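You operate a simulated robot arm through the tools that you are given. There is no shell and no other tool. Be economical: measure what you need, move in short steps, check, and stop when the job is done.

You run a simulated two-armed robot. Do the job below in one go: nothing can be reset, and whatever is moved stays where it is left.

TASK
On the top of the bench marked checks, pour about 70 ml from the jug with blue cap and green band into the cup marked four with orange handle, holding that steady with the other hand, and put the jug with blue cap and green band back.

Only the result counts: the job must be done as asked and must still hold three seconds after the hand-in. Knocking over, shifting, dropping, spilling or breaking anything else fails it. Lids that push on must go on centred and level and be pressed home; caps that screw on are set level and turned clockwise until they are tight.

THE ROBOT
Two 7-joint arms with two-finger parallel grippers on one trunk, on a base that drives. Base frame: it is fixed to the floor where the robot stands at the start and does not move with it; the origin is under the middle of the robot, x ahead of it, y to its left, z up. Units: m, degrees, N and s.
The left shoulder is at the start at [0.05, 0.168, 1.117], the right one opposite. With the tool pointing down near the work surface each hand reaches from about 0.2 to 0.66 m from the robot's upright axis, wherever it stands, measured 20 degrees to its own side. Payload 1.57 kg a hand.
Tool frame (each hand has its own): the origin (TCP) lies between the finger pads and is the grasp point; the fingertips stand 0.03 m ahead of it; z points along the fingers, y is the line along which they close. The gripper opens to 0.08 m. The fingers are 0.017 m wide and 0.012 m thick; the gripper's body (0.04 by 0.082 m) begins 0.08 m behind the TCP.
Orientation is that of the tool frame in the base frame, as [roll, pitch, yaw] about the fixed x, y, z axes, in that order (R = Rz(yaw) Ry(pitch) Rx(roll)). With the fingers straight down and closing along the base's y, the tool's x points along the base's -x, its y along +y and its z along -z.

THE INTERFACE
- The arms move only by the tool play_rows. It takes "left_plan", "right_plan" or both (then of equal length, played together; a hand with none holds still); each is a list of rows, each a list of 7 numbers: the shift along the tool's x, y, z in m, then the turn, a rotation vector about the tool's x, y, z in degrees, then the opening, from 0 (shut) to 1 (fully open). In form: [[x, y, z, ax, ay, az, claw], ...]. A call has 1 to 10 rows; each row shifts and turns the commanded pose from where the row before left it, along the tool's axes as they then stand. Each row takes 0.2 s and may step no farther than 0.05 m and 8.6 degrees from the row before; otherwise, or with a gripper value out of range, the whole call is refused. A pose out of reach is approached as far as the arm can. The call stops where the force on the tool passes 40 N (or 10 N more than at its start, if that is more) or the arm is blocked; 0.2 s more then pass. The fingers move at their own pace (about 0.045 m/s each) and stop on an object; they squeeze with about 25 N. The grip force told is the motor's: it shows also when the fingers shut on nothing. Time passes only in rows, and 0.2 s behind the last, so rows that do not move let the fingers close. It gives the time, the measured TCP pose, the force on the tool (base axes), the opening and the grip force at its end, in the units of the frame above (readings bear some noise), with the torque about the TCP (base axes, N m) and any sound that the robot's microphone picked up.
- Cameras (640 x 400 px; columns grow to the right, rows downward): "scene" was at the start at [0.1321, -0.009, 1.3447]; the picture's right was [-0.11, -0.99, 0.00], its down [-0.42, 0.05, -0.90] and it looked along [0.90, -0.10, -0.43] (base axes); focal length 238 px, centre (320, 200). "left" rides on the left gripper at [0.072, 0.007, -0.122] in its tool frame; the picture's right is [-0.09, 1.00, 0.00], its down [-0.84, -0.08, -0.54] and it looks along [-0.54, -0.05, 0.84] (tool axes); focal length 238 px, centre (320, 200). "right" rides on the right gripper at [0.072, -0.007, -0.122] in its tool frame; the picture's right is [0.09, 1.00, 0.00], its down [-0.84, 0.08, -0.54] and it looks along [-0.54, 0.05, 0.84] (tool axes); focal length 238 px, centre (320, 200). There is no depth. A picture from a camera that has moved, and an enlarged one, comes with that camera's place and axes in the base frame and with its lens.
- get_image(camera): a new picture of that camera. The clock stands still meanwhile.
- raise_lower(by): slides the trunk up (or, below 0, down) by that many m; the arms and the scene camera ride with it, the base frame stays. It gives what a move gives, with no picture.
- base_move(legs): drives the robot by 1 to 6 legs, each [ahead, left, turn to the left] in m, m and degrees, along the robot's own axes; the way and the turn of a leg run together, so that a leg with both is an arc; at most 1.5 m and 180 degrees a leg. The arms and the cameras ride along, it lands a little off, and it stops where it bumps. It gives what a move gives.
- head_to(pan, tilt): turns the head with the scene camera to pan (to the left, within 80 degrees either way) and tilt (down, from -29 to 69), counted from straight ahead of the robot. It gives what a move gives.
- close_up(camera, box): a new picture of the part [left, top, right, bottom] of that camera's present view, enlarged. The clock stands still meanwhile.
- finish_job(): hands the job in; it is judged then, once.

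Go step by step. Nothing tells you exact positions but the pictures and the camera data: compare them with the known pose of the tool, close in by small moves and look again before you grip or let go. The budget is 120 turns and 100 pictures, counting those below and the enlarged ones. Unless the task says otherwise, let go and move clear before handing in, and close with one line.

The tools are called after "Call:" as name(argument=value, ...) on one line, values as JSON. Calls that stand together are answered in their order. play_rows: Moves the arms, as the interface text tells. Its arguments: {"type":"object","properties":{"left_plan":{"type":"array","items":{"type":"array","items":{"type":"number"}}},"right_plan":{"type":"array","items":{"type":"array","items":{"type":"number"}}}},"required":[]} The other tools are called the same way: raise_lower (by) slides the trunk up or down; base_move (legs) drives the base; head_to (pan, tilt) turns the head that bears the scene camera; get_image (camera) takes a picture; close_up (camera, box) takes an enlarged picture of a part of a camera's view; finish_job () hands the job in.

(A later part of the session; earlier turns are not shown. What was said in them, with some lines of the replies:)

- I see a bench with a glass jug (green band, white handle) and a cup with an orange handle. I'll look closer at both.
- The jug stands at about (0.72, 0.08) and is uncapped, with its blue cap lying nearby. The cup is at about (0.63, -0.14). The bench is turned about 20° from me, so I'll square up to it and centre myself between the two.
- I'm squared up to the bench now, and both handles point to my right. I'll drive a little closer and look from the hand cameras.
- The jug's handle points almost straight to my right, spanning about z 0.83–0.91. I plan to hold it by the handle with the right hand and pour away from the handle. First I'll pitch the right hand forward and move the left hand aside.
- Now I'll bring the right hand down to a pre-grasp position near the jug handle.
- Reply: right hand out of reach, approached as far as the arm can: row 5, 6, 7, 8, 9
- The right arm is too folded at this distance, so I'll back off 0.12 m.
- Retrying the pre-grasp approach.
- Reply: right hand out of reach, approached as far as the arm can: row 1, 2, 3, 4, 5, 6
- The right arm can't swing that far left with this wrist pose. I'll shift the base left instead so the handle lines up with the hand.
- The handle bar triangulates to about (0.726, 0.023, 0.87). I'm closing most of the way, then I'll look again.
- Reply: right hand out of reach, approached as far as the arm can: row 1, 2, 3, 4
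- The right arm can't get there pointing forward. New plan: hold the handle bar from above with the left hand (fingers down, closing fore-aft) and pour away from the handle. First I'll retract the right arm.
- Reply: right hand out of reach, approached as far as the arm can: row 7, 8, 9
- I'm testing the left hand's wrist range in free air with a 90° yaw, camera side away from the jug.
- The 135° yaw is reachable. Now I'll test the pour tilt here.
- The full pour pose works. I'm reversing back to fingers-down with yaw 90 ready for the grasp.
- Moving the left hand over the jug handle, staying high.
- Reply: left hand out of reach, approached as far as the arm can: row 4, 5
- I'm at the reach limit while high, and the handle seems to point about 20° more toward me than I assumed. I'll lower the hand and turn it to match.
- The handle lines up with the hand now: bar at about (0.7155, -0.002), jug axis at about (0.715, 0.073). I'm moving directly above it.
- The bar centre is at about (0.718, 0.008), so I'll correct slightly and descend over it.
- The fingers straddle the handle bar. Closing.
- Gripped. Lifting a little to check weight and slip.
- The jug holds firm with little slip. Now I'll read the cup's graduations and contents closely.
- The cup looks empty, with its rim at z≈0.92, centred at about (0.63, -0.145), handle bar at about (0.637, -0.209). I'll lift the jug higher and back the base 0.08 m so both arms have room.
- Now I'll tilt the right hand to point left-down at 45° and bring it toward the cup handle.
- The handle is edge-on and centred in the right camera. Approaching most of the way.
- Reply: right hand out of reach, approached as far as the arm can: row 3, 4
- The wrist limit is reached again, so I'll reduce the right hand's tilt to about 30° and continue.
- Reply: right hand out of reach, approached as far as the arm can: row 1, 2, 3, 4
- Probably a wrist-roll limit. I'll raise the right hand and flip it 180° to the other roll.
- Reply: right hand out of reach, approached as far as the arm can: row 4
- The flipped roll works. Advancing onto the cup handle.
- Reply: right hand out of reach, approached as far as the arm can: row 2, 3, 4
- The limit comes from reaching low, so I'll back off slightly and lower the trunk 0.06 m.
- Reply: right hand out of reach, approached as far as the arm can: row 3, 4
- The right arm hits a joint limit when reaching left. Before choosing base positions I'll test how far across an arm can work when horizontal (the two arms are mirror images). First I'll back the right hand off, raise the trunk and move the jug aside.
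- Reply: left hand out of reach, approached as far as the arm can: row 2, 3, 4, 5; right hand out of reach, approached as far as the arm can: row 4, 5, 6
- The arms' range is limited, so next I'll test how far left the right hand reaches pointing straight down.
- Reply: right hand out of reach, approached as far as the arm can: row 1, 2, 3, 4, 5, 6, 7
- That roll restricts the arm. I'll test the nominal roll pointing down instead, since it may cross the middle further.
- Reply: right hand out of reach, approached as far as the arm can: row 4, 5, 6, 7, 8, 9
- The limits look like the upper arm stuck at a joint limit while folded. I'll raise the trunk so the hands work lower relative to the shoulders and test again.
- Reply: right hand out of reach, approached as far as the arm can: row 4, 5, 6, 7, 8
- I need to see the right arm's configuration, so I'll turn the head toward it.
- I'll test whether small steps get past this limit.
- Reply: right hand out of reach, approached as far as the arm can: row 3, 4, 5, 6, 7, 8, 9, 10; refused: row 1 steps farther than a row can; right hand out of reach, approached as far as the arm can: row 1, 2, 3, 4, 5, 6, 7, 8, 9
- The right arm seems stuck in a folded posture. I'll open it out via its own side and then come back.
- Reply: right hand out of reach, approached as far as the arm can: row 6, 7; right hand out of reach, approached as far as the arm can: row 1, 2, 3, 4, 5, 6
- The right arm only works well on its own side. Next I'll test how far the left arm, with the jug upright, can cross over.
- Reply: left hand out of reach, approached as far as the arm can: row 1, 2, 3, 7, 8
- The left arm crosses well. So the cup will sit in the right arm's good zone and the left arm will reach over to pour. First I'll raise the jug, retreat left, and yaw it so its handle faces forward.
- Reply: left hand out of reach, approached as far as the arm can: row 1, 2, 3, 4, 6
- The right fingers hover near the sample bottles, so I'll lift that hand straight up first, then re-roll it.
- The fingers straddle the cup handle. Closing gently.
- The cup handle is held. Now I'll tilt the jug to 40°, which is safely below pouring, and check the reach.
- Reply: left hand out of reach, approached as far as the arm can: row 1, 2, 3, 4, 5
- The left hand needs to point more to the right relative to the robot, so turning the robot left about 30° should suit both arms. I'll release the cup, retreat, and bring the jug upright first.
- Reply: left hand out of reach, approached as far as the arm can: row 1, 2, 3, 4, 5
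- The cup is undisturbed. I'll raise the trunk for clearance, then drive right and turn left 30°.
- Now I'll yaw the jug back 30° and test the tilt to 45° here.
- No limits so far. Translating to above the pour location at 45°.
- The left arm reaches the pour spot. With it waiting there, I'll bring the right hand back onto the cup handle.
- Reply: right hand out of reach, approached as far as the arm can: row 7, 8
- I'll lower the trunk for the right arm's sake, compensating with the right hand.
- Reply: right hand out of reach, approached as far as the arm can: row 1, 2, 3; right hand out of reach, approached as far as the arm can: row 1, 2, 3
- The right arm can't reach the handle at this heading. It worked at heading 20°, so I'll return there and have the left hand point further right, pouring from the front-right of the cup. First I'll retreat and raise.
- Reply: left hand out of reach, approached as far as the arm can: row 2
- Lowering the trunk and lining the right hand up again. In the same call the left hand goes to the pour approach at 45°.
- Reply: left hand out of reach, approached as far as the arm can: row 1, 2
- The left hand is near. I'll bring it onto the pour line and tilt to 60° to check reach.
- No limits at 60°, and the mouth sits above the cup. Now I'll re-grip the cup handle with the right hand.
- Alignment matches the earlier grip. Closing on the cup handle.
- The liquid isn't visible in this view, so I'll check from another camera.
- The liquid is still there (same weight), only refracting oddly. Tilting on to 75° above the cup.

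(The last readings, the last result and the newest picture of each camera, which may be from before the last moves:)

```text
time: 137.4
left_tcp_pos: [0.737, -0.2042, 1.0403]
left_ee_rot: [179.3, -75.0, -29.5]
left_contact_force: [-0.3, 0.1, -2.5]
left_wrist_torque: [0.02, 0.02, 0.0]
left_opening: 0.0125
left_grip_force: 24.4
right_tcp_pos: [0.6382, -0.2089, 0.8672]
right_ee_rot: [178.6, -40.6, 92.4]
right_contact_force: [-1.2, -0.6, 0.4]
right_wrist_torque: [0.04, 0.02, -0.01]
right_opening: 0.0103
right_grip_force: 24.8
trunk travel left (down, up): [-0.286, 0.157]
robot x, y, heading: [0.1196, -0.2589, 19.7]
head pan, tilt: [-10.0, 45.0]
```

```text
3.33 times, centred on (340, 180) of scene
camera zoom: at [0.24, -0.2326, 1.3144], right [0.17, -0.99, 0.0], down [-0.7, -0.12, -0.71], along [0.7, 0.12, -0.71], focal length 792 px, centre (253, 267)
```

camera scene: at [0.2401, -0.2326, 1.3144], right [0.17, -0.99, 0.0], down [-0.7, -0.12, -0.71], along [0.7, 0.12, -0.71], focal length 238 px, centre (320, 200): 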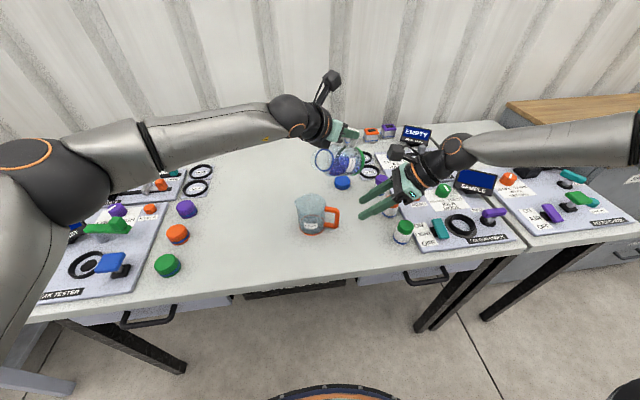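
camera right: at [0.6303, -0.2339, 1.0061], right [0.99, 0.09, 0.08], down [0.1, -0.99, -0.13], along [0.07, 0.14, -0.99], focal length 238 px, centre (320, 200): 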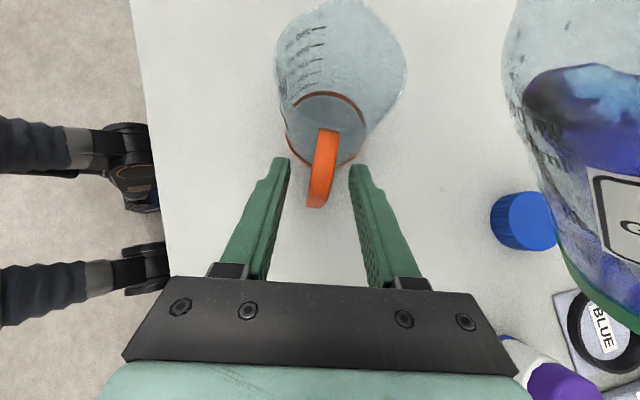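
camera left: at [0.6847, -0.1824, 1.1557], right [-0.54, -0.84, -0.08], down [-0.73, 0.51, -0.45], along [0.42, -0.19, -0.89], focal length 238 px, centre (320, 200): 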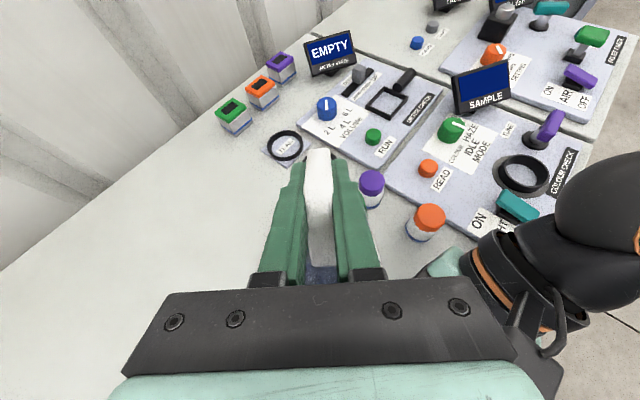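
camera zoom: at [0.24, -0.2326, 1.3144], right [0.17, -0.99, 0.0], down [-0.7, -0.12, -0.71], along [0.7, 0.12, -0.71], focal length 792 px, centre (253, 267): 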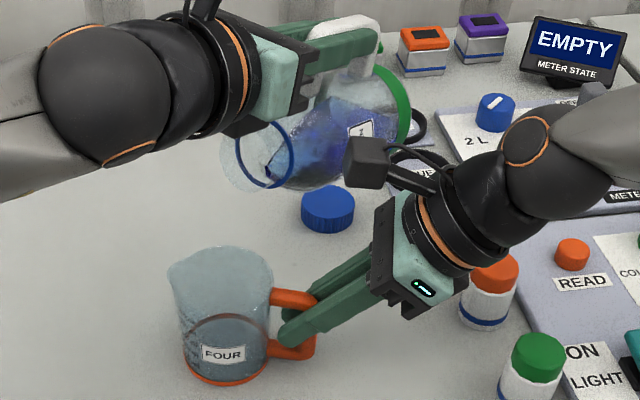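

The liquid nears the mouth. I'll lower the lip closer to the cup rim before tilting further.

Call:
play_rows(left_plan=[[-0.0145, 0, 0.0039, 0, 0, 0, 0], [-0.0145, 0, 0.0039, 0, 0, 0, 0], [0, 0, 0, 0, 0, 0, 0]])

Call:
close_up(camera="scene", box=[290, 140, 380, 230])

Call:
get_image(camera="right")

```text
time: 138.2
left_tcp_pos: [0.7373, -0.2051, 1.0084]
left_ee_rot: [179.5, -74.8, -29.8]
left_contact_force: [0.7, -0.5, -2.4]
left_wrist_torque: [-0.01, -0.04, 0.02]
left_opening: 0.0125
left_grip_force: 25.2
right_tcp_pos: [0.6376, -0.2094, 0.8667]
right_ee_rot: [178.5, -40.7, 92.4]
right_contact_force: [0.7, 0.2, 0.4]
right_wrist_torque: [-0.03, 0.02, 0.01]
right_opening: 0.0104
right_grip_force: 24.9
trunk travel left (down, up): [-0.286, 0.157]
robot x, y, heading: [0.1195, -0.2614, 19.8]
head pan, tilt: [-10.0, 45.0]
```

```text
4.44 times, centred on (335, 185) of scene
camera zoom: at [0.24, -0.2325, 1.3144], right [0.17, -0.99, 0.0], down [-0.7, -0.12, -0.71], along [0.7, 0.12, -0.71], focal length 1055 px, centre (253, 267)
```

zoom: 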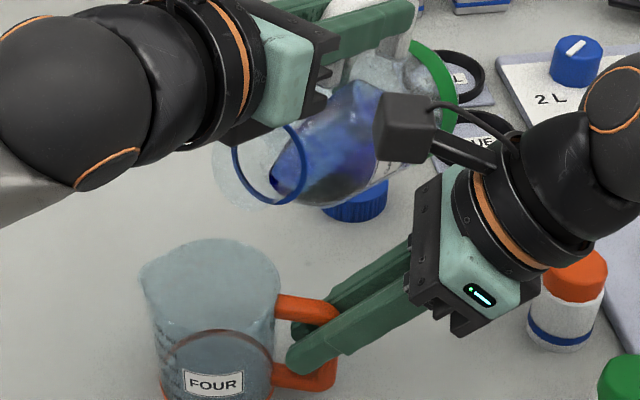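

```text
26 pictures are left
camera right: at [0.6302, -0.234, 1.0062], right [0.99, 0.09, 0.08], down [0.1, -0.99, -0.13], along [0.07, 0.14, -0.99], focal length 238 px, centre (320, 200)
```

right: 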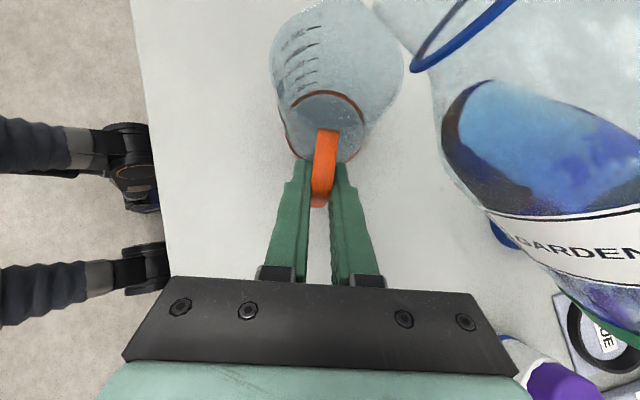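

The lip sits over the cup centre. I'll tilt slowly about the lip to 80° and check.

Call:
play_rows(left_plan=[[0.0037, 0, -0.004, 0, 2.5, 0, 0], [0.0037, 0, -0.004, 0, 2.5, 0, 0], [0, 0, 0, 0, 0, 0, 0], [0, 0, 0, 0, 0, 0, 0]])

Call:
close_up(camera="scene", box=[290, 140, 380, 230])

```text
time: 139.2
left_tcp_pos: [0.731, -0.2007, 1.0182]
left_ee_rot: [179.1, -79.8, -29.4]
left_contact_force: [-0.6, -0.1, -1.7]
left_wrist_torque: [-0.02, 0.02, -0.02]
left_opening: 0.0125
left_grip_force: 25.4
right_tcp_pos: [0.6389, -0.208, 0.8661]
right_ee_rot: [178.5, -40.6, 92.4]
right_contact_force: [-0.4, 0.5, 1.1]
right_wrist_torque: [0.01, 0.04, -0.04]
right_opening: 0.0102
right_grip_force: 25.2
trunk travel left (down, up): [-0.286, 0.157]
robot x, y, heading: [0.1205, -0.2633, 19.8]
head pan, tilt: [-10.0, 45.0]
```

```text
4.44 times, centred on (335, 185) of scene
camera zoom: at [0.2401, -0.2325, 1.3144], right [0.17, -0.99, 0.0], down [-0.7, -0.12, -0.71], along [0.7, 0.12, -0.71], focal length 1055 px, centre (253, 267)
```

zoom: 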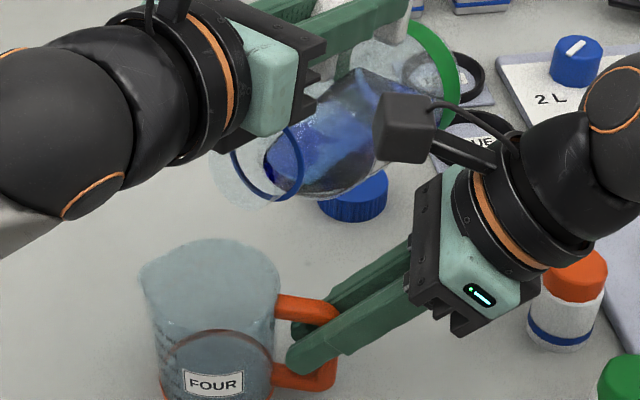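

Not flowing yet. On to about 84°.

Call:
play_rows(left_plan=[[0.003, 0, -0.0031, 0, 2, 0, 0], [0.003, 0, -0.0031, 0, 2, 0, 0], [0, 0, 0, 0, 0, 0, 0], [0, 0, 0, 0, 0, 0, 0]])

Call:
close_up(camera="scene", box=[290, 140, 380, 230])

```text
time: 140.2
left_tcp_pos: [0.7258, -0.1997, 1.0234]
left_ee_rot: [178.4, -83.7, -28.9]
left_contact_force: [0.1, -0.2, -1.4]
left_wrist_torque: [0.0, 0.0, 0.01]
left_opening: 0.0124
left_grip_force: 25.2
right_tcp_pos: [0.6387, -0.2107, 0.8671]
right_ee_rot: [178.4, -40.6, 92.4]
right_contact_force: [-0.1, 0.8, 1.0]
right_wrist_torque: [0.01, -0.02, -0.01]
right_opening: 0.0104
right_grip_force: 25.0
trunk travel left (down, up): [-0.286, 0.157]
robot x, y, heading: [0.1204, -0.262, 19.7]
head pan, tilt: [-10.0, 45.0]
```

```text
4.44 times, centred on (335, 185) of scene
camera zoom: at [0.24, -0.2325, 1.3144], right [0.17, -0.99, 0.0], down [-0.7, -0.12, -0.71], along [0.7, 0.12, -0.71], focal length 1055 px, centre (253, 267)
```

zoom: 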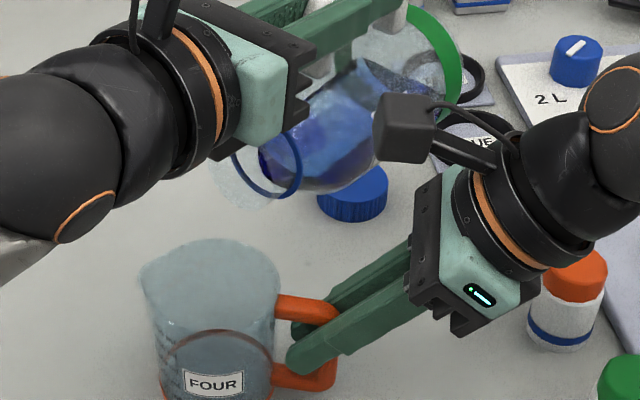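

Still held behind the neck ring. On to about 88°.

Call:
play_rows(left_plan=[[0.003, 0, -0.0031, 0, 2, 0, 0], [0.003, 0, -0.0031, 0, 2, 0, 0], [0, 0, 0, 0, 0, 0, 0], [0, 0, 0, 0, 0, 0, 0]])

Call:
close_up(camera="scene", box=[290, 150, 380, 240])

```text
time: 141.2
left_tcp_pos: [0.7216, -0.1959, 1.03]
left_ee_rot: [175.5, -87.8, -25.9]
left_contact_force: [0.6, -0.1, -1.6]
left_wrist_torque: [0.0, 0.02, 0.03]
left_opening: 0.0126
left_grip_force: 24.5
right_tcp_pos: [0.6395, -0.2087, 0.8664]
right_ee_rot: [178.5, -40.6, 92.4]
right_contact_force: [1.3, 0.4, 0.5]
right_wrist_torque: [0.03, 0.05, -0.02]
right_opening: 0.0103
right_grip_force: 25.3
trunk travel left (down, up): [-0.286, 0.157]
robot x, y, heading: [0.12, -0.2613, 19.6]
head pan, tilt: [-10.0, 45.0]
```

```text
4.44 times, centred on (335, 195) of scene
camera zoom: at [0.24, -0.2325, 1.3144], right [0.17, -0.99, 0.0], down [-0.7, -0.12, -0.71], along [0.7, 0.12, -0.71], focal length 1055 px, centre (253, 222)
```

zoom: 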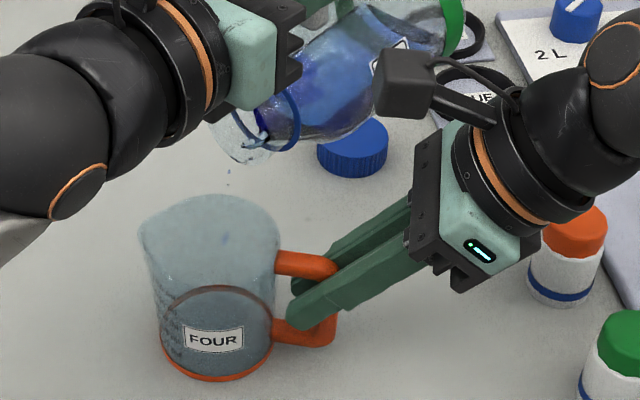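

Drops are falling into the cup. I'll wait a second to see the flow.

Call:
play_rows(left_plan=[[0.0007, 0, -0.0008, 0, 0.5, 0, 0], [0, 0, 0, 0, 0, 0, 0], [0, 0, 0, 0, 0, 0, 0], [0, 0, 0, 0, 0, 0, 0], [0, 0, 0, 0, 0, 0, 0]])

Call:
close_up(camera="scene", box=[290, 150, 380, 240])

```text
time: 142.4
left_tcp_pos: [0.7207, -0.1955, 1.0318]
left_ee_rot: [174.0, -88.3, -24.4]
left_contact_force: [0.7, -0.4, -2.7]
left_wrist_torque: [0.03, 0.01, -0.02]
left_opening: 0.0125
left_grip_force: 24.9
right_tcp_pos: [0.6384, -0.2103, 0.8659]
right_ee_rot: [178.5, -40.6, 92.4]
right_contact_force: [-0.2, 0.8, 0.4]
right_wrist_torque: [-0.05, 0.06, -0.03]
right_opening: 0.0104
right_grip_force: 24.9
trunk travel left (down, up): [-0.286, 0.157]
robot x, y, heading: [0.12, -0.2601, 19.8]
head pan, tilt: [-10.0, 45.0]
```

```text
4.44 times, centred on (335, 195) of scene
camera zoom: at [0.24, -0.2325, 1.3144], right [0.17, -0.99, 0.0], down [-0.7, -0.12, -0.71], along [0.7, 0.12, -0.71], focal length 1055 px, centre (253, 222)
```

zoom: 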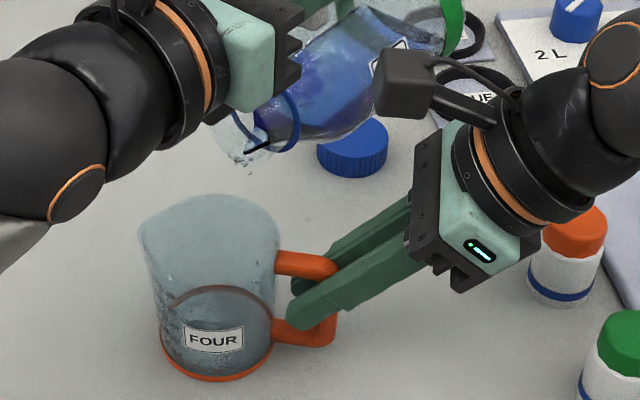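

It's trickling in. I'll tilt another 2.5° and watch the cup with the right camera.

Call:
play_rows(left_plan=[[0.0019, 0, -0.002, 0, 1.25, 0, 0], [0.0019, 0, -0.002, 0, 1.25, 0, 0], [0, 0, 0, 0, 0, 0, 0], [0, 0, 0, 0, 0, 0, 0], [0, 0, 0, 0, 0, 0, 0]])

Call:
close_up(camera="right", box=[240, 0, 440, 180])

```text
time: 143.6
left_tcp_pos: [0.7161, -0.1927, 1.0346]
left_ee_rot: [13.2, -89.1, 136.5]
left_contact_force: [0.1, 0.3, -2.5]
left_wrist_torque: [0.02, 0.01, -0.01]
left_opening: 0.0127
left_grip_force: 25.1
right_tcp_pos: [0.6384, -0.2087, 0.8658]
right_ee_rot: [178.5, -40.6, 92.4]
right_contact_force: [-0.3, -0.1, 0.3]
right_wrist_torque: [0.03, 0.0, 0.0]
right_opening: 0.0105
right_grip_force: 24.7
trunk travel left (down, up): [-0.286, 0.157]
robot x, y, heading: [0.1212, -0.2611, 19.8]
head pan, tilt: [-10.0, 45.0]
```

```text
2.22 times, centred on (340, 90) of right
camera zoom: at [0.6302, -0.234, 1.0062], right [0.99, 0.09, 0.08], down [0.1, -0.99, -0.13], along [0.07, 0.14, -0.99], focal length 530 px, centre (276, 444)
```

zoom: 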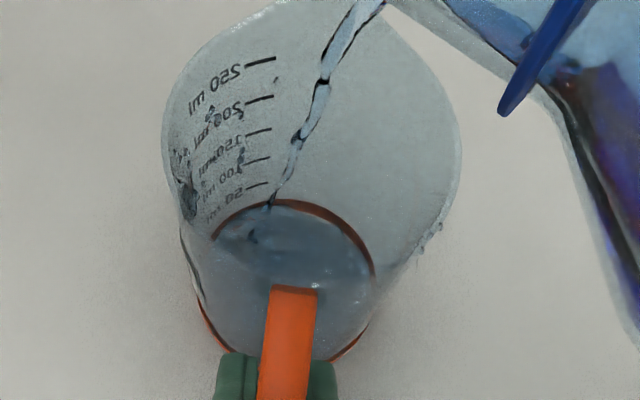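

A clean stream is entering the cup, and I can read the 50 ml and 100 ml marks. I'll hold and watch the level.

Call:
play_rows(left_plan=[[0, 0, 0, 0, 0, 0, 0], [0, 0, 0, 0, 0, 0, 0], [0, 0, 0, 0, 0, 0, 0], [0, 0, 0, 0, 0, 0, 0]])

Call:
close_up(camera="right", box=[240, 0, 440, 180])

```text
time: 144.6
left_tcp_pos: [0.7165, -0.1926, 1.0356]
left_ee_rot: [12.5, -89.2, 137.2]
left_contact_force: [0.0, -0.1, -1.7]
left_wrist_torque: [0.04, 0.02, -0.01]
left_opening: 0.0128
left_grip_force: 25.0
right_tcp_pos: [0.6392, -0.2086, 0.8653]
right_ee_rot: [178.5, -40.6, 92.3]
right_contact_force: [0.1, 0.8, -0.1]
right_wrist_torque: [0.03, 0.02, -0.01]
right_opening: 0.0105
right_grip_force: 24.8
trunk travel left (down, up): [-0.286, 0.157]
robot x, y, heading: [0.1209, -0.2594, 19.6]
head pan, tilt: [-10.0, 45.0]
```

```text
2.22 times, centred on (340, 90) of right
camera zoom: at [0.6302, -0.234, 1.0062], right [0.99, 0.09, 0.08], down [0.1, -0.99, -0.13], along [0.07, 0.14, -0.99], focal length 530 px, centre (276, 444)
```

zoom: 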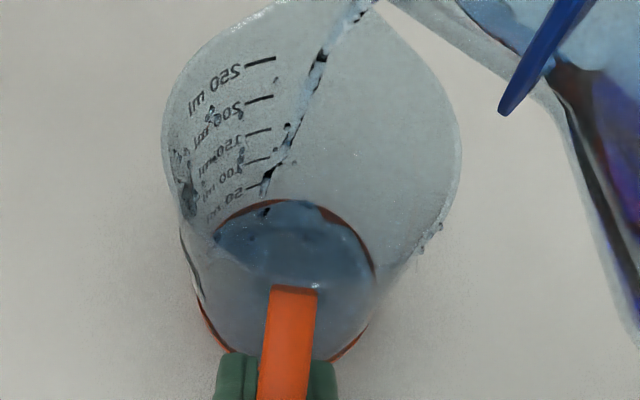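

The stream is waning at roughly 15–20 ml. I'll add 1.5° of tilt.

Call:
play_rows(left_plan=[[0.0023, 0, -0.0024, 0, 1.5, 0, 0], [0, 0, 0, 0, 0, 0, 0], [0, 0, 0, 0, 0, 0, 0], [0, 0, 0, 0, 0, 0, 0], [0, 0, 0, 0, 0, 0, 0]])

Call:
close_up(camera="right", box=[240, 0, 440, 180])

```text
time: 145.8
left_tcp_pos: [0.7141, -0.1929, 1.037]
left_ee_rot: [4.3, -87.8, 145.4]
left_contact_force: [-0.6, 1.1, -2.1]
left_wrist_torque: [-0.01, 0.05, 0.0]
left_opening: 0.013
left_grip_force: 25.0
right_tcp_pos: [0.6379, -0.209, 0.8657]
right_ee_rot: [178.5, -40.5, 92.4]
right_contact_force: [0.4, 0.3, 0.2]
right_wrist_torque: [0.02, 0.03, 0.01]
right_opening: 0.0105
right_grip_force: 24.9
trunk travel left (down, up): [-0.286, 0.157]
robot x, y, heading: [0.1169, -0.2591, 19.8]
head pan, tilt: [-10.0, 45.0]
```

```text
2.22 times, centred on (340, 90) of right
camera zoom: at [0.6302, -0.234, 1.0062], right [0.99, 0.09, 0.08], down [0.1, -0.99, -0.13], along [0.07, 0.14, -0.99], focal length 530 px, centre (276, 444)
```

zoom: 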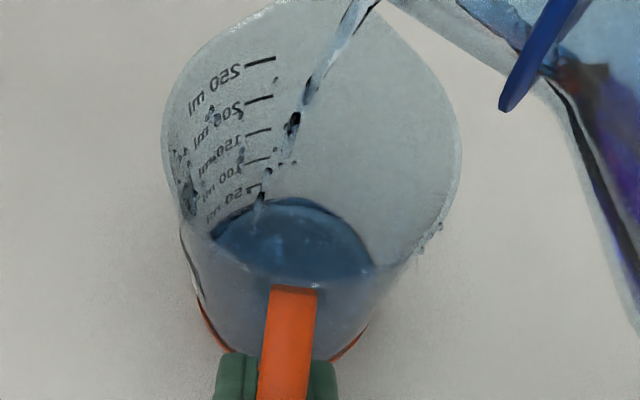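

Call:
play_rows(left_plan=[[0.0015, 0, -0.0016, 0, 1, 0, 0], [0, 0, 0, 0, 0, 0, 0], [0, 0, 0, 0, 0, 0, 0], [0, 0, 0, 0, 0, 0, 0], [0, 0, 0, 0, 0, 0, 0]])

Call:
close_up(camera="right", box=[260, 20, 400, 160])

```text
time: 147.0
left_tcp_pos: [0.7136, -0.1918, 1.0396]
left_ee_rot: [3.2, -86.8, 146.5]
left_contact_force: [-0.4, -0.1, -1.4]
left_wrist_torque: [0.05, 0.01, 0.03]
left_opening: 0.0125
left_grip_force: 24.9
right_tcp_pos: [0.6376, -0.2091, 0.8662]
right_ee_rot: [178.5, -40.6, 92.4]
right_contact_force: [0.0, 0.7, 0.9]
right_wrist_torque: [0.02, 0.05, -0.03]
right_opening: 0.0105
right_grip_force: 25.3
trunk travel left (down, up): [-0.286, 0.157]
robot x, y, heading: [0.117, -0.2593, 19.9]
head pan, tilt: [-10.0, 45.0]
```

```text
2.86 times, centred on (330, 90) of right
camera zoom: at [0.6302, -0.234, 1.0062], right [0.99, 0.09, 0.08], down [0.1, -0.99, -0.13], along [0.07, 0.14, -0.99], focal length 681 px, centre (291, 514)
```

zoom: 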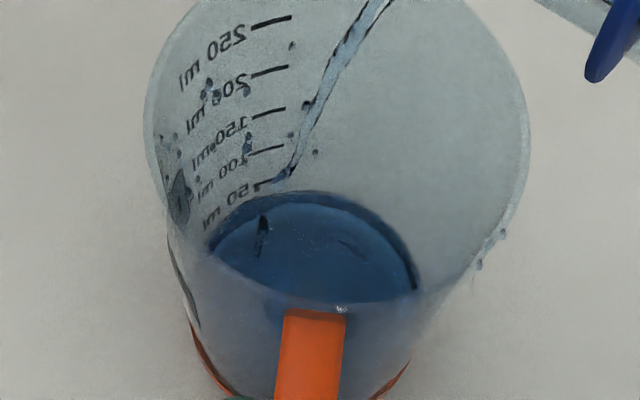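

About 30 ml so far by the marks. Holding on.

Call:
play_rows(left_plan=[[0.0008, 0, -0.0008, 0, 0.5, 0, 0], [0, 0, 0, 0, 0, 0, 0], [0, 0, 0, 0, 0, 0, 0], [0, 0, 0, 0, 0, 0, 0], [0, 0, 0, 0, 0, 0, 0], [0, 0, 0, 0, 0, 0, 0]])

Call:
close_up(camera="right", box=[260, 20, 400, 160])

```text
time: 148.4
left_tcp_pos: [0.7129, -0.1909, 1.0391]
left_ee_rot: [2.6, -86.2, 147.0]
left_contact_force: [-0.3, -0.2, -1.5]
left_wrist_torque: [0.0, 0.03, 0.0]
left_opening: 0.0124
left_grip_force: 25.4
right_tcp_pos: [0.6373, -0.2099, 0.8664]
right_ee_rot: [178.6, -40.5, 92.4]
right_contact_force: [-0.7, 1.0, 0.3]
right_wrist_torque: [-0.02, 0.01, 0.02]
right_opening: 0.0105
right_grip_force: 24.7
trunk travel left (down, up): [-0.286, 0.157]
robot x, y, heading: [0.1213, -0.2622, 19.6]
head pan, tilt: [-10.0, 45.0]
```

```text
2.86 times, centred on (330, 90) of right
camera zoom: at [0.6302, -0.234, 1.0062], right [0.99, 0.09, 0.08], down [0.1, -0.99, -0.13], along [0.07, 0.14, -0.99], focal length 681 px, centre (291, 514)
```

zoom: 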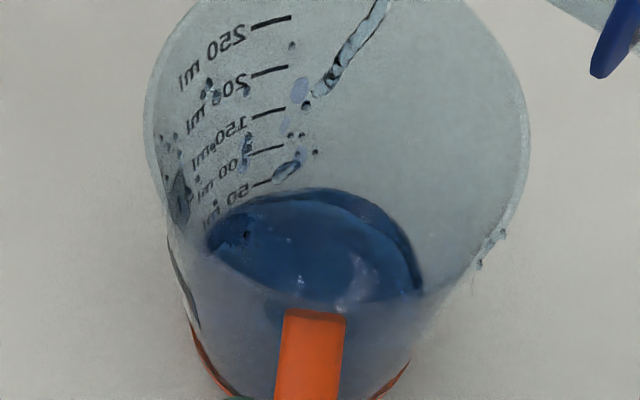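

Around 35 ml and slowing. Tilting another 1.5°.

Call:
play_rows(left_plan=[[0.0023, 0, -0.0024, 0, 1.5, 0, 0], [0, 0, 0, 0, 0, 0, 0], [0, 0, 0, 0, 0, 0, 0], [0, 0, 0, 0, 0, 0, 0], [0, 0, 0, 0, 0, 0, 0], [0, 0, 0, 0, 0, 0, 0], [0, 0, 0, 0, 0, 0, 0]])

Call:
close_up(camera="right", box=[260, 20, 400, 160])

```text
time: 150.0
left_tcp_pos: [0.7119, -0.1897, 1.0426]
left_ee_rot: [1.9, -84.7, 147.8]
left_contact_force: [-0.6, 0.0, -2.1]
left_wrist_torque: [0.04, 0.03, 0.02]
left_opening: 0.0123
left_grip_force: 25.1
right_tcp_pos: [0.6381, -0.2093, 0.8658]
right_ee_rot: [178.5, -40.6, 92.4]
right_contact_force: [0.5, 0.1, 0.1]
right_wrist_torque: [-0.02, 0.03, -0.01]
right_opening: 0.0106
right_grip_force: 24.8
trunk travel left (down, up): [-0.286, 0.157]
robot x, y, heading: [0.1198, -0.2623, 19.6]
head pan, tilt: [-10.0, 45.0]
```

```text
2.86 times, centred on (330, 90) of right
camera zoom: at [0.6302, -0.234, 1.0062], right [0.99, 0.09, 0.08], down [0.1, -0.99, -0.13], along [0.07, 0.14, -0.99], focal length 681 px, centre (291, 514)
```

zoom: 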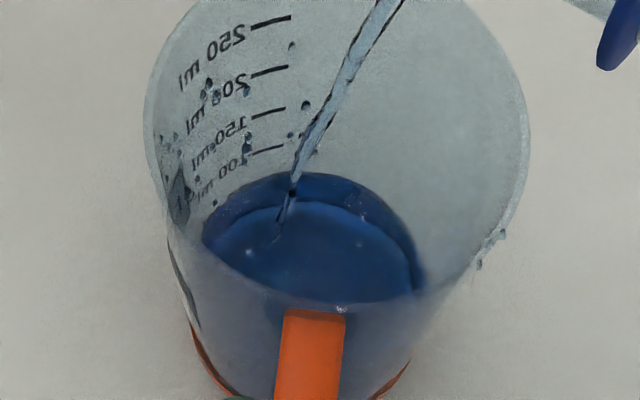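

About 55 ml now with a steady stream. I'll hold briefly, then tilt back to stop the flow.

Call:
play_rows(left_plan=[[0, 0, 0, 0, 0, 0, 0], [0, 0, 0, 0, 0, 0, 0], [-0.0107, 0, 0.011, 0, -7, 0, 0], [-0.0107, 0, 0.011, 0, -7, 0, 0], [-0.0107, 0, 0.011, 0, -7, 0, 0], [0, 0, 0, 0, 0, 0, 0], [0, 0, 0, 0, 0, 0, 0]])

Call:
close_up(camera="right", box=[260, 20, 400, 160])

```text
time: 151.6
left_tcp_pos: [0.7395, -0.2054, 1.0087]
left_ee_rot: [179.2, -74.3, -29.7]
left_contact_force: [0.3, 0.2, -1.4]
left_wrist_torque: [0.01, -0.01, 0.01]
left_opening: 0.0123
left_grip_force: 24.9
right_tcp_pos: [0.6388, -0.2093, 0.8666]
right_ee_rot: [178.5, -40.5, 92.3]
right_contact_force: [0.2, -0.6, -0.9]
right_wrist_torque: [-0.05, 0.02, -0.02]
right_opening: 0.0106
right_grip_force: 25.3
trunk travel left (down, up): [-0.286, 0.157]
robot x, y, heading: [0.1217, -0.2623, 19.6]
head pan, tilt: [-10.0, 45.0]
```

```text
2.86 times, centred on (330, 90) of right
camera zoom: at [0.6302, -0.234, 1.0062], right [0.99, 0.09, 0.08], down [0.1, -0.99, -0.13], along [0.07, 0.14, -0.99], focal length 681 px, centre (291, 514)
```

zoom: 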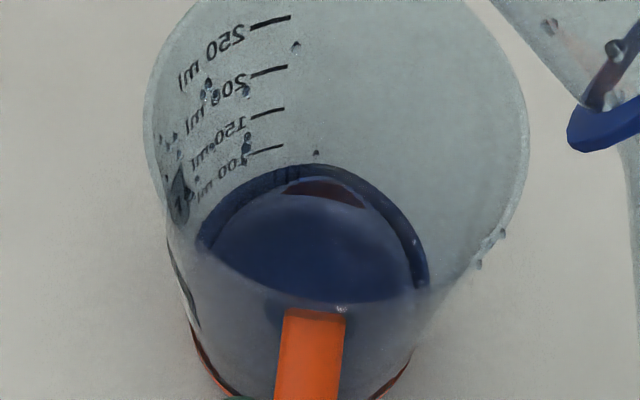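

Flow stopped, and the level reads close to 70 ml. I'll bring the jug back toward upright while raising it over the cup.

Call:
play_rows(left_plan=[[0.0037, 0, 0.007, 0, -7, 0, 0], [0.0037, 0, 0.006, 0, -7, 0, 0], [0.003, 0, 0.003, 0, -7, 0, 0], [0.002, 0, 0.0, 0, -7, 0, 0], [0.01, 0, -0.02, 0, -6, 0, 0], [0, 0, 0, 0, 0, 0, 0]])

Call:
close_up(camera="right", box=[260, 20, 400, 160])

Call:
get_image(camera="scene")

```text
time: 153.0
left_tcp_pos: [0.7488, -0.2128, 1.038]
left_ee_rot: [179.8, -40.2, -30.2]
left_contact_force: [0.5, -0.5, -1.2]
left_wrist_torque: [-0.01, -0.06, 0.0]
left_opening: 0.0126
left_grip_force: 24.8
right_tcp_pos: [0.6398, -0.2094, 0.8656]
right_ee_rot: [178.5, -40.6, 92.3]
right_contact_force: [0.0, 0.1, -0.2]
right_wrist_torque: [-0.01, 0.0, 0.01]
right_opening: 0.0108
right_grip_force: 25.4
trunk travel left (down, up): [-0.286, 0.157]
robot x, y, heading: [0.1223, -0.2607, 19.6]
head pan, tilt: [-10.0, 45.0]
```

```text
2.86 times, centred on (330, 90) of right
camera zoom: at [0.6302, -0.2339, 1.0062], right [0.99, 0.09, 0.08], down [0.1, -0.99, -0.13], along [0.07, 0.14, -0.99], focal length 681 px, centre (291, 514)
```

zoom: 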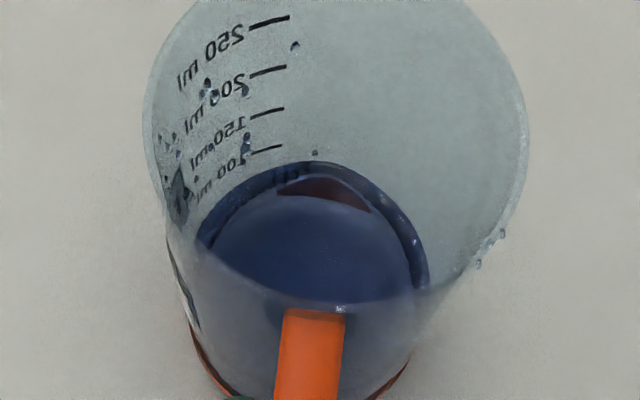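

```text
13 pictures are left
camera scene: at [0.24, -0.2325, 1.3144], right [0.17, -0.99, 0.0], down [-0.7, -0.12, -0.71], along [0.7, 0.12, -0.71], focal length 238 px, centre (320, 200)
```

scene: 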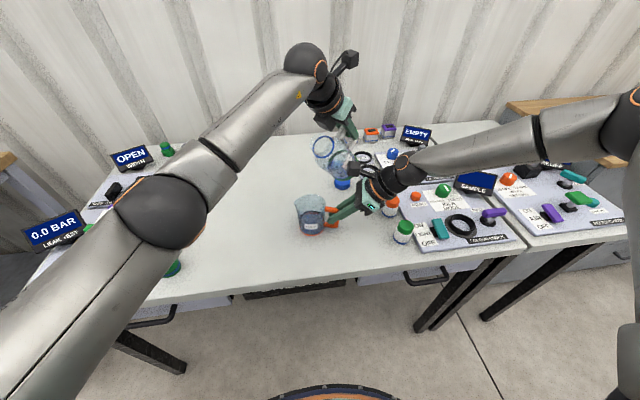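

The level holds near 70 ml. I'll release the cup handle and back the right hand away.

Call:
play_rows(right_plan=[[0, 0, 0, 0, 0, 0, 0.2], [0, 0, 0, 0, 0, 0, 0.4], [0, 0, 0, 0, 0, 0, 0.5], [0, 0, 0, 0, 0, 0, 0.5], [-0.007, 0, -0.02, 0, 0, 0, 0.5], [-0.007, 0, -0.02, 0, 0, 0, 0.5], [-0.007, 0, -0.025, 0, 0, 0, 0.5], [0, 0, -0.04, 0, 0, 0, 0.5], [0, 0, -0.04, 0, 0, 0, 0.5]])

Call:
play_rows(left_plan=[[0.01, -0.02, -0.01, 0, -8, 0, 0], [0.005, -0.03, -0.01, 0, -8, 0, 0], [0.0, -0.035, -0.01, 0, -8, 0, 0], [-0.01, -0.035, -0.01, 0, -8, 0, 0], [-0.02, -0.035, 0, 0, -8, 0, 0], [0, 0, 0, 0, 0, 0, 0]])

Call:
get_image(camera="scene")

```text
time: 155.0
left_tcp_pos: [0.7507, -0.213, 1.0365]
left_ee_rot: [179.9, -40.3, -30.2]
left_contact_force: [-0.1, -0.6, -1.5]
left_wrist_torque: [-0.03, -0.06, -0.01]
left_opening: 0.0127
left_grip_force: 24.9
right_tcp_pos: [0.6395, -0.3217, 0.9627]
right_ee_rot: [178.3, -40.7, 92.4]
right_contact_force: [-0.8, 1.0, -0.3]
right_wrist_torque: [0.02, 0.0, 0.03]
right_opening: 0.0402
right_grip_force: 0.0
trunk travel left (down, up): [-0.286, 0.157]
robot x, y, heading: [0.1216, -0.2621, 19.6]
head pan, tilt: [-10.0, 45.0]
```

```text
time: 156.4
left_tcp_pos: [0.6809, -0.0521, 1.0254]
left_ee_rot: [179.7, -6.9, -30.4]
left_contact_force: [0.4, 0.0, -0.9]
left_wrist_torque: [-0.11, -0.1, 0.0]
left_opening: 0.0126
left_grip_force: 25.3
left hand out of reach, approached as far as the arm can: row 1, 2, 3, 4, 5
right_tcp_pos: [0.6408, -0.3206, 0.9641]
right_ee_rot: [178.5, -40.6, 92.4]
right_contact_force: [0.4, 0.9, -0.5]
right_wrist_torque: [-0.01, -0.03, 0.04]
right_opening: 0.0398
right_grip_force: 0.1
trunk travel left (down, up): [-0.286, 0.157]
robot x, y, heading: [0.1178, -0.2625, 19.4]
head pan, tilt: [-10.0, 45.0]
```

```text
12 pictures are left
camera scene: at [0.24, -0.2318, 1.3144], right [0.17, -0.99, 0.0], down [-0.7, -0.12, -0.71], along [0.7, 0.12, -0.71], focal length 238 px, centre (320, 200)
```

scene: 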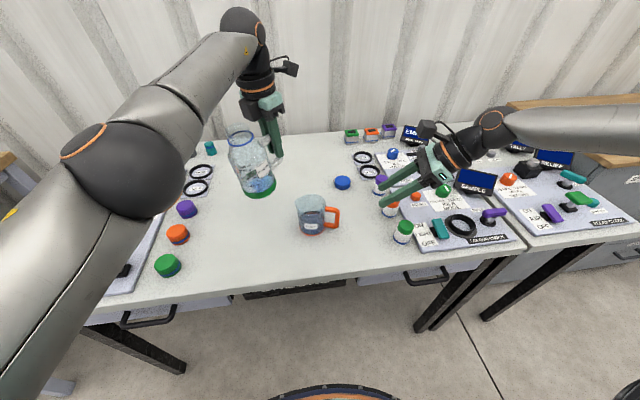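

Cup and surroundings look fine. I'll raise the trunk a bit and drive to the spot from which the jug was picked.

Call:
raise_lower(by=0.08)

Call:
base_move(legs=[[0, -0.085, 0], [0.05, 0, 0]])

Call:
play_rows(left_plan=[[0, 0, 0, 0, -6.9, 0, 0], [0, 0, 0, 0, 0, 8, 0], [0, 0, 0, 0, 0, 8, 0], [0, 0, 0, 0, 0, 8, 0], [0, 0, 0, 0, 0, 8, 0], [0, 0, 0, 0, 0, 8, 0], [0, 0, 0, 0, 0, 8, 0], [0, 0, 0, 0, 0, 8, 0], [0, 0, 0, 0, 0, 3.6, 0], [0, 0, 0, 0, 0, 0, 0]])

```text
time: 157.5
left_tcp_pos: [0.6812, -0.0534, 1.1054]
left_ee_rot: [179.7, -7.0, -30.3]
left_contact_force: [0.4, -0.3, -2.0]
left_wrist_torque: [-0.05, -0.04, -0.03]
left_opening: 0.0125
left_grip_force: 25.0
right_tcp_pos: [0.6405, -0.3196, 1.0421]
right_ee_rot: [178.5, -40.6, 92.4]
right_contact_force: [1.1, -0.6, -0.4]
right_wrist_torque: [-0.01, -0.03, 0.01]
right_opening: 0.04
right_grip_force: 0.1
trunk travel left (down, up): [-0.366, 0.077]
robot x, y, heading: [0.1239, -0.2629, 19.5]
head pan, tilt: [-10.0, 45.0]
```

```text
time: 159.1
left_tcp_pos: [0.7584, -0.1154, 1.1047]
left_ee_rot: [179.6, -7.0, -30.3]
left_contact_force: [0.5, -0.3, -1.7]
left_wrist_torque: [-0.04, -0.08, 0.02]
left_opening: 0.0126
left_grip_force: 25.2
right_tcp_pos: [0.717, -0.3831, 1.0428]
right_ee_rot: [178.5, -40.6, 92.3]
right_contact_force: [-0.5, -0.3, 0.0]
right_wrist_torque: [-0.01, 0.05, -0.01]
right_opening: 0.0401
right_grip_force: 0.0
trunk travel left (down, up): [-0.366, 0.077]
robot x, y, heading: [0.2, -0.3239, 19.6]
head pan, tilt: [-10.0, 45.0]
```

```text
time: 161.3
left_tcp_pos: [0.7357, -0.1127, 1.0989]
left_ee_rot: [180.0, -0.2, -90.1]
left_contact_force: [0.2, -0.8, -1.1]
left_wrist_torque: [-0.12, -0.03, -0.01]
left_opening: 0.0127
left_grip_force: 25.6
left hand out of reach, approached as far as the arm can: row 1
right_tcp_pos: [0.7176, -0.3822, 1.0431]
right_ee_rot: [178.3, -40.6, 92.4]
right_contact_force: [-0.1, 0.3, -0.1]
right_wrist_torque: [-0.01, 0.02, 0.02]
right_opening: 0.04
right_grip_force: 0.1
trunk travel left (down, up): [-0.366, 0.077]
robot x, y, heading: [0.196, -0.3229, 19.7]
head pan, tilt: [-10.0, 45.0]
```

Call:
raise_lower(by=-0.08)

Call:
play_rows(left_plan=[[-0.03, 0.0045, 0.01, 0, 0, 0, 0], [-0.03, 0.0045, 0.015, 0, 0, 0, 0], [-0.03, 0.0045, 0.02, 0, 0, 0, 0], [-0.027, 0.0042, 0.02, 0, 0, 0, 0], [0, 0, 0, 0, 0, 0, 0]])

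Call:
close_up(camera="scene", box=[200, 80, 340, 220])

```text
time: 162.5
left_tcp_pos: [0.7354, -0.1119, 1.0196]
left_ee_rot: [-180.0, -0.3, -90.0]
left_contact_force: [-0.2, 0.2, -1.3]
left_wrist_torque: [-0.07, 0.01, 0.02]
left_opening: 0.0129
left_grip_force: 25.5
right_tcp_pos: [0.7162, -0.3832, 0.962]
right_ee_rot: [178.4, -40.6, 92.3]
right_contact_force: [-0.3, 0.7, -0.2]
right_wrist_torque: [0.01, -0.01, 0.02]
right_opening: 0.04
right_grip_force: 0.1
trunk travel left (down, up): [-0.286, 0.157]
robot x, y, heading: [0.1993, -0.3225, 19.7]
head pan, tilt: [-10.0, 45.0]
```

```text
time: 163.7
left_tcp_pos: [0.719, 0.0038, 0.9534]
left_ee_rot: [179.8, -0.4, -90.2]
left_contact_force: [0.2, 0.0, -0.4]
left_wrist_torque: [-0.08, 0.01, -0.04]
left_opening: 0.0124
left_grip_force: 25.3
right_tcp_pos: [0.7153, -0.384, 0.9624]
right_ee_rot: [178.5, -40.6, 92.5]
right_contact_force: [0.3, -0.3, 0.0]
right_wrist_torque: [-0.02, 0.01, -0.02]
right_opening: 0.0397
right_grip_force: 0.0
trunk travel left (down, up): [-0.286, 0.157]
robot x, y, heading: [0.1958, -0.3231, 19.9]
head pan, tilt: [-10.0, 45.0]
```

```text
2.86 times, centred on (270, 150) of scene
camera zoom: at [0.3161, -0.2955, 1.3144], right [0.17, -0.99, 0.0], down [-0.7, -0.12, -0.71], along [0.7, 0.12, -0.71], focal length 678 px, centre (463, 343)
```

zoom: 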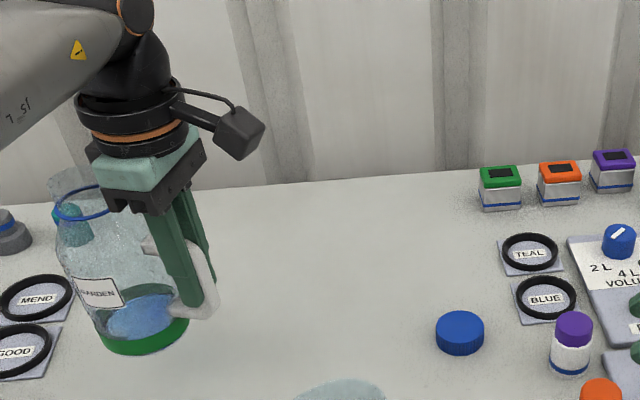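

Over its original place now. Lowering until contact.

Call:
play_rows(left_plan=[[0, 0, 0.02, 0, -0.4, 0, 0], [0, 0, 0.02, 0, 0, 0, 0], [0, 0, 0.015, 0, 0, 0, 0], [0, 0, 0.01, 0, 0, 0, 0], [0, 0, 0, 0, 0, 0, 0], [0, 0, 0, 0, 0, 0, 0]])

Call:
play_rows(left_plan=[[0, 0, 0.003, 0, 0, 0, 0], [0, 0, 0.002, 0, 0, 0, 0], [0, 0, 0, 0, 0, 0, 0]])

Call:
close_up(camera="scene", box=[200, 100, 320, 220])

```text
time: 165.1
left_tcp_pos: [0.7191, 0.0042, 0.8894]
left_ee_rot: [-180.0, 0.1, -90.1]
left_contact_force: [0.7, -0.6, -1.5]
left_wrist_torque: [-0.1, 0.01, 0.0]
left_opening: 0.0128
left_grip_force: 24.2
right_tcp_pos: [0.7154, -0.3835, 0.9622]
right_ee_rot: [178.4, -40.6, 92.4]
right_contact_force: [-0.4, -0.8, 0.3]
right_wrist_torque: [0.01, 0.01, 0.0]
right_opening: 0.04
right_grip_force: 0.1
trunk travel left (down, up): [-0.286, 0.157]
robot x, y, heading: [0.1989, -0.3212, 19.8]
head pan, tilt: [-10.0, 45.0]
```

```text
time: 165.9
left_tcp_pos: [0.7174, 0.0042, 0.8848]
left_ee_rot: [180.0, 0.2, -90.0]
left_contact_force: [-0.9, 1.6, 3.4]
left_wrist_torque: [0.56, 0.06, -0.02]
left_opening: 0.0124
left_grip_force: 24.7
right_tcp_pos: [0.7162, -0.3829, 0.9628]
right_ee_rot: [178.5, -40.6, 92.4]
right_contact_force: [-0.2, 0.2, 0.4]
right_wrist_torque: [0.02, 0.02, 0.01]
right_opening: 0.0401
right_grip_force: 0.0
trunk travel left (down, up): [-0.286, 0.157]
robot x, y, heading: [0.1967, -0.3232, 19.7]
head pan, tilt: [-10.0, 45.0]
```

```text
3.33 times, centred on (260, 160) of scene
camera zoom: at [0.3156, -0.2957, 1.3145], right [0.17, -0.99, 0.0], down [-0.7, -0.12, -0.71], along [0.7, 0.12, -0.71], focal length 792 px, centre (520, 333)
```

zoom: 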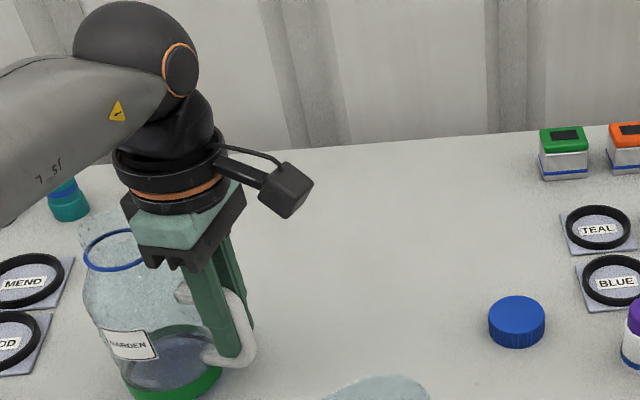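

The far edge touched first, so the jug sagged about 2° in the grip. I'll level it by 2° and lower the rest.

Call:
play_rows(left_plan=[[0, 0, 0, 0, -1.2, 0, 0], [0, 0, 0.0015, 0, -1.0, 0, 0], [0, 0, 0.0015, 0, 0, 0, 0], [0, 0, 0, 0, 0, 0, 0]])

```text
time: 166.9
left_tcp_pos: [0.7181, 0.0028, 0.8831]
left_ee_rot: [-179.8, 2.3, -90.0]
left_contact_force: [-0.1, -3.3, 10.4]
left_wrist_torque: [0.09, 0.07, 0.0]
left_opening: 0.0129
left_grip_force: 24.9
right_tcp_pos: [0.7161, -0.3844, 0.9628]
right_ee_rot: [178.4, -40.8, 92.3]
right_contact_force: [0.2, -0.9, 0.2]
right_wrist_torque: [-0.01, 0.0, 0.0]
right_opening: 0.04
right_grip_force: 0.0
trunk travel left (down, up): [-0.286, 0.157]
robot x, y, heading: [0.1951, -0.3237, 19.9]
head pan, tilt: [-10.0, 45.0]
```

The jug is seated now. I'll ease off the pressure and open the gripper.

Call:
play_rows(left_plan=[[0, 0, -0.0012, 0, 0, 0, 0], [0, 0, 0, 0, 0, 0, 0], [0, 0, 0, 0, 0, 0, 0.2], [0, 0, 0, 0, 0, 0, 0.35], [0, 0, 0, 0, 0, 0, 0.5], [0, 0, 0, 0, 0, 0, 0.5], [0, 0, 0, 0, 0, 0, 0.5]])

Call:
get_image(camera="left")

Call:
close_up(camera="scene", box=[200, 100, 320, 220])

```text
time: 168.5
left_tcp_pos: [0.717, 0.0037, 0.8815]
left_ee_rot: [-179.9, 2.3, -90.1]
left_contact_force: [0.6, 0.4, 0.8]
left_wrist_torque: [0.03, -0.02, -0.04]
left_opening: 0.0397
left_grip_force: 0.0
right_tcp_pos: [0.7162, -0.3831, 0.9639]
right_ee_rot: [178.3, -40.6, 92.5]
right_contact_force: [0.1, -0.3, 0.3]
right_wrist_torque: [-0.03, -0.01, 0.04]
right_opening: 0.0399
right_grip_force: 0.0
trunk travel left (down, up): [-0.286, 0.157]
robot x, y, heading: [0.1936, -0.3239, 19.8]
head pan, tilt: [-10.0, 45.0]
```

```text
9 pictures are left
camera left: at [0.7107, -0.0732, 1.0013], right [-1.0, 0.09, 0.0], down [0.08, 0.81, 0.57], along [0.05, 0.57, -0.82], focal length 238 px, centre (320, 200)
```

left: 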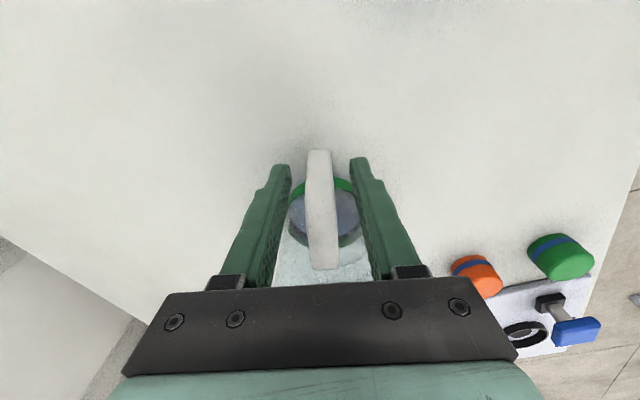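

```text
3.33 times, centred on (260, 160) of scene
camera zoom: at [0.316, -0.2954, 1.3144], right [0.17, -0.99, 0.0], down [-0.7, -0.12, -0.71], along [0.7, 0.12, -0.71], focal length 792 px, centre (520, 333)
```

zoom: 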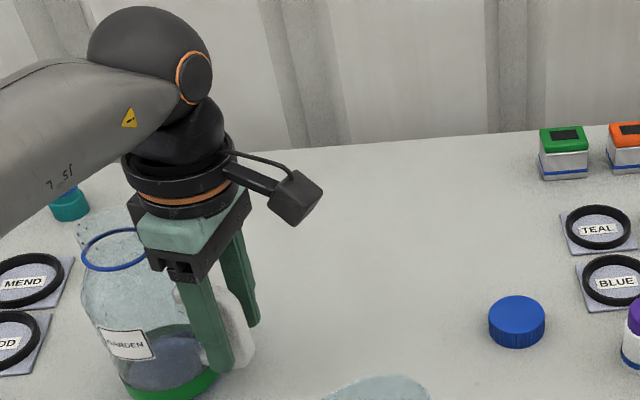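

The jug stands level and free. Lifting the left hand straight clear.

Call:
play_rows(left_plan=[[0, 0, -0.015, 0, 0, 0, 0.5], [0, 0, -0.025, 0, 0, 0, 0.5], [0, 0, -0.03, 0, 0, 0, 0.5], [0, 0, -0.035, 0, 0, 0, 0.5], [0.03, 0, -0.03, 0, 0, 0, 0.5], [0.02, 0.02, -0.03, 0, 0, 0, 0.5], [0, 0, 0, 0, 0, 0, 0.5]], right_plan=[[0, 0, -0.02, 0, 0, 0, 0.5], [0, 0, -0.03, 0, 0, 0, 0.5], [0, 0, -0.03, 0, 0, 0, 0.5], [0, 0, 0, 0, 0, 0, 0.5], [0, 0, 0, 0, 0, 0, 0.5], [0, 0, 0, 0, 0, 0, 0.5], [0, 0, 0, 0, 0, 0, 0.5]])

Call:
get_image(camera="scene")

Call:
close_up(camera="scene", box=[220, 130, 360, 250])

```text
time: 170.1
left_tcp_pos: [0.6976, -0.0538, 1.0438]
left_ee_rot: [179.9, 2.2, -90.0]
left_contact_force: [0.0, 0.6, 0.2]
left_wrist_torque: [0.0, 0.03, -0.02]
left_opening: 0.0401
left_grip_force: 0.1
right_tcp_pos: [0.7158, -0.4357, 1.0246]
right_ee_rot: [178.3, -40.6, 92.4]
right_contact_force: [0.9, 0.2, 0.4]
right_wrist_torque: [0.02, -0.01, 0.04]
right_opening: 0.0398
right_grip_force: 0.0
trunk travel left (down, up): [-0.286, 0.157]
robot x, y, heading: [0.1949, -0.3256, 19.4]
head pan, tilt: [-10.0, 45.0]
```

```text
7 pictures are left
camera scene: at [0.3162, -0.2954, 1.3144], right [0.17, -0.99, 0.0], down [-0.7, -0.12, -0.71], along [0.7, 0.12, -0.71], focal length 238 px, centre (320, 200)
```

scene: 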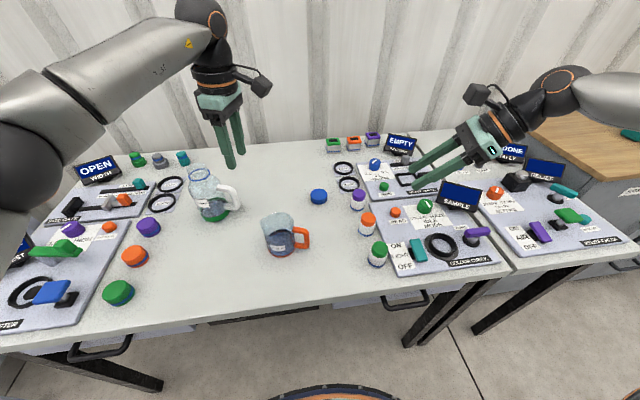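

```text
3.33 times, centred on (290, 190) of scene
camera zoom: at [0.3162, -0.2954, 1.3144], right [0.17, -0.99, 0.0], down [-0.7, -0.12, -0.71], along [0.7, 0.12, -0.71], focal length 792 px, centre (420, 233)
```

zoom: 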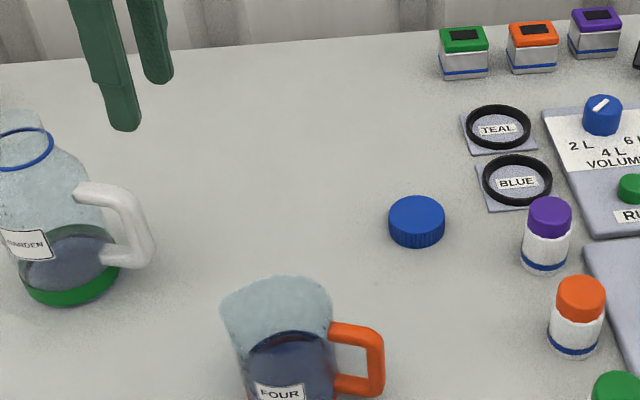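

Everything stands and the bench is dry. One last check of the cup level.

Call:
close_up(camera="scene", box=[255, 205, 315, 265])

```text
6.67 times, centred on (285, 235) of scene
camera zoom: at [0.3162, -0.2954, 1.3144], right [0.17, -0.99, 0.0], down [-0.7, -0.12, -0.71], along [0.7, 0.12, -0.71], focal length 1583 px, centre (553, -33)
```

zoom: 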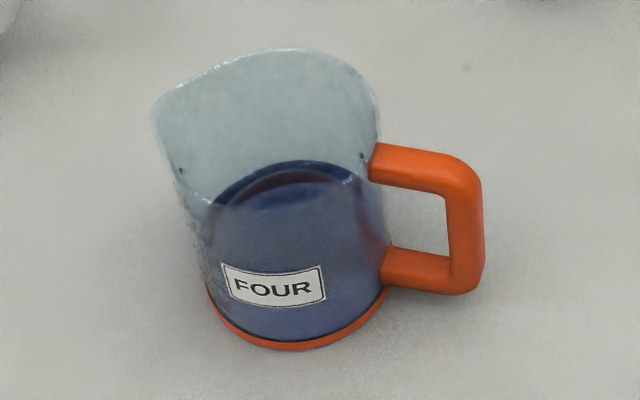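

The cup is upright with about 70 ml by its marks, the jug is back in its place, and both hands are clear, so I'm handing in.

Call:
finish_job()

```text
The job is handed in.
```

The job is handed in: about 70 ml, read by eye from the cup's marks, went from the jug into cup four while the other hand held its handle. The jug is back in its place.
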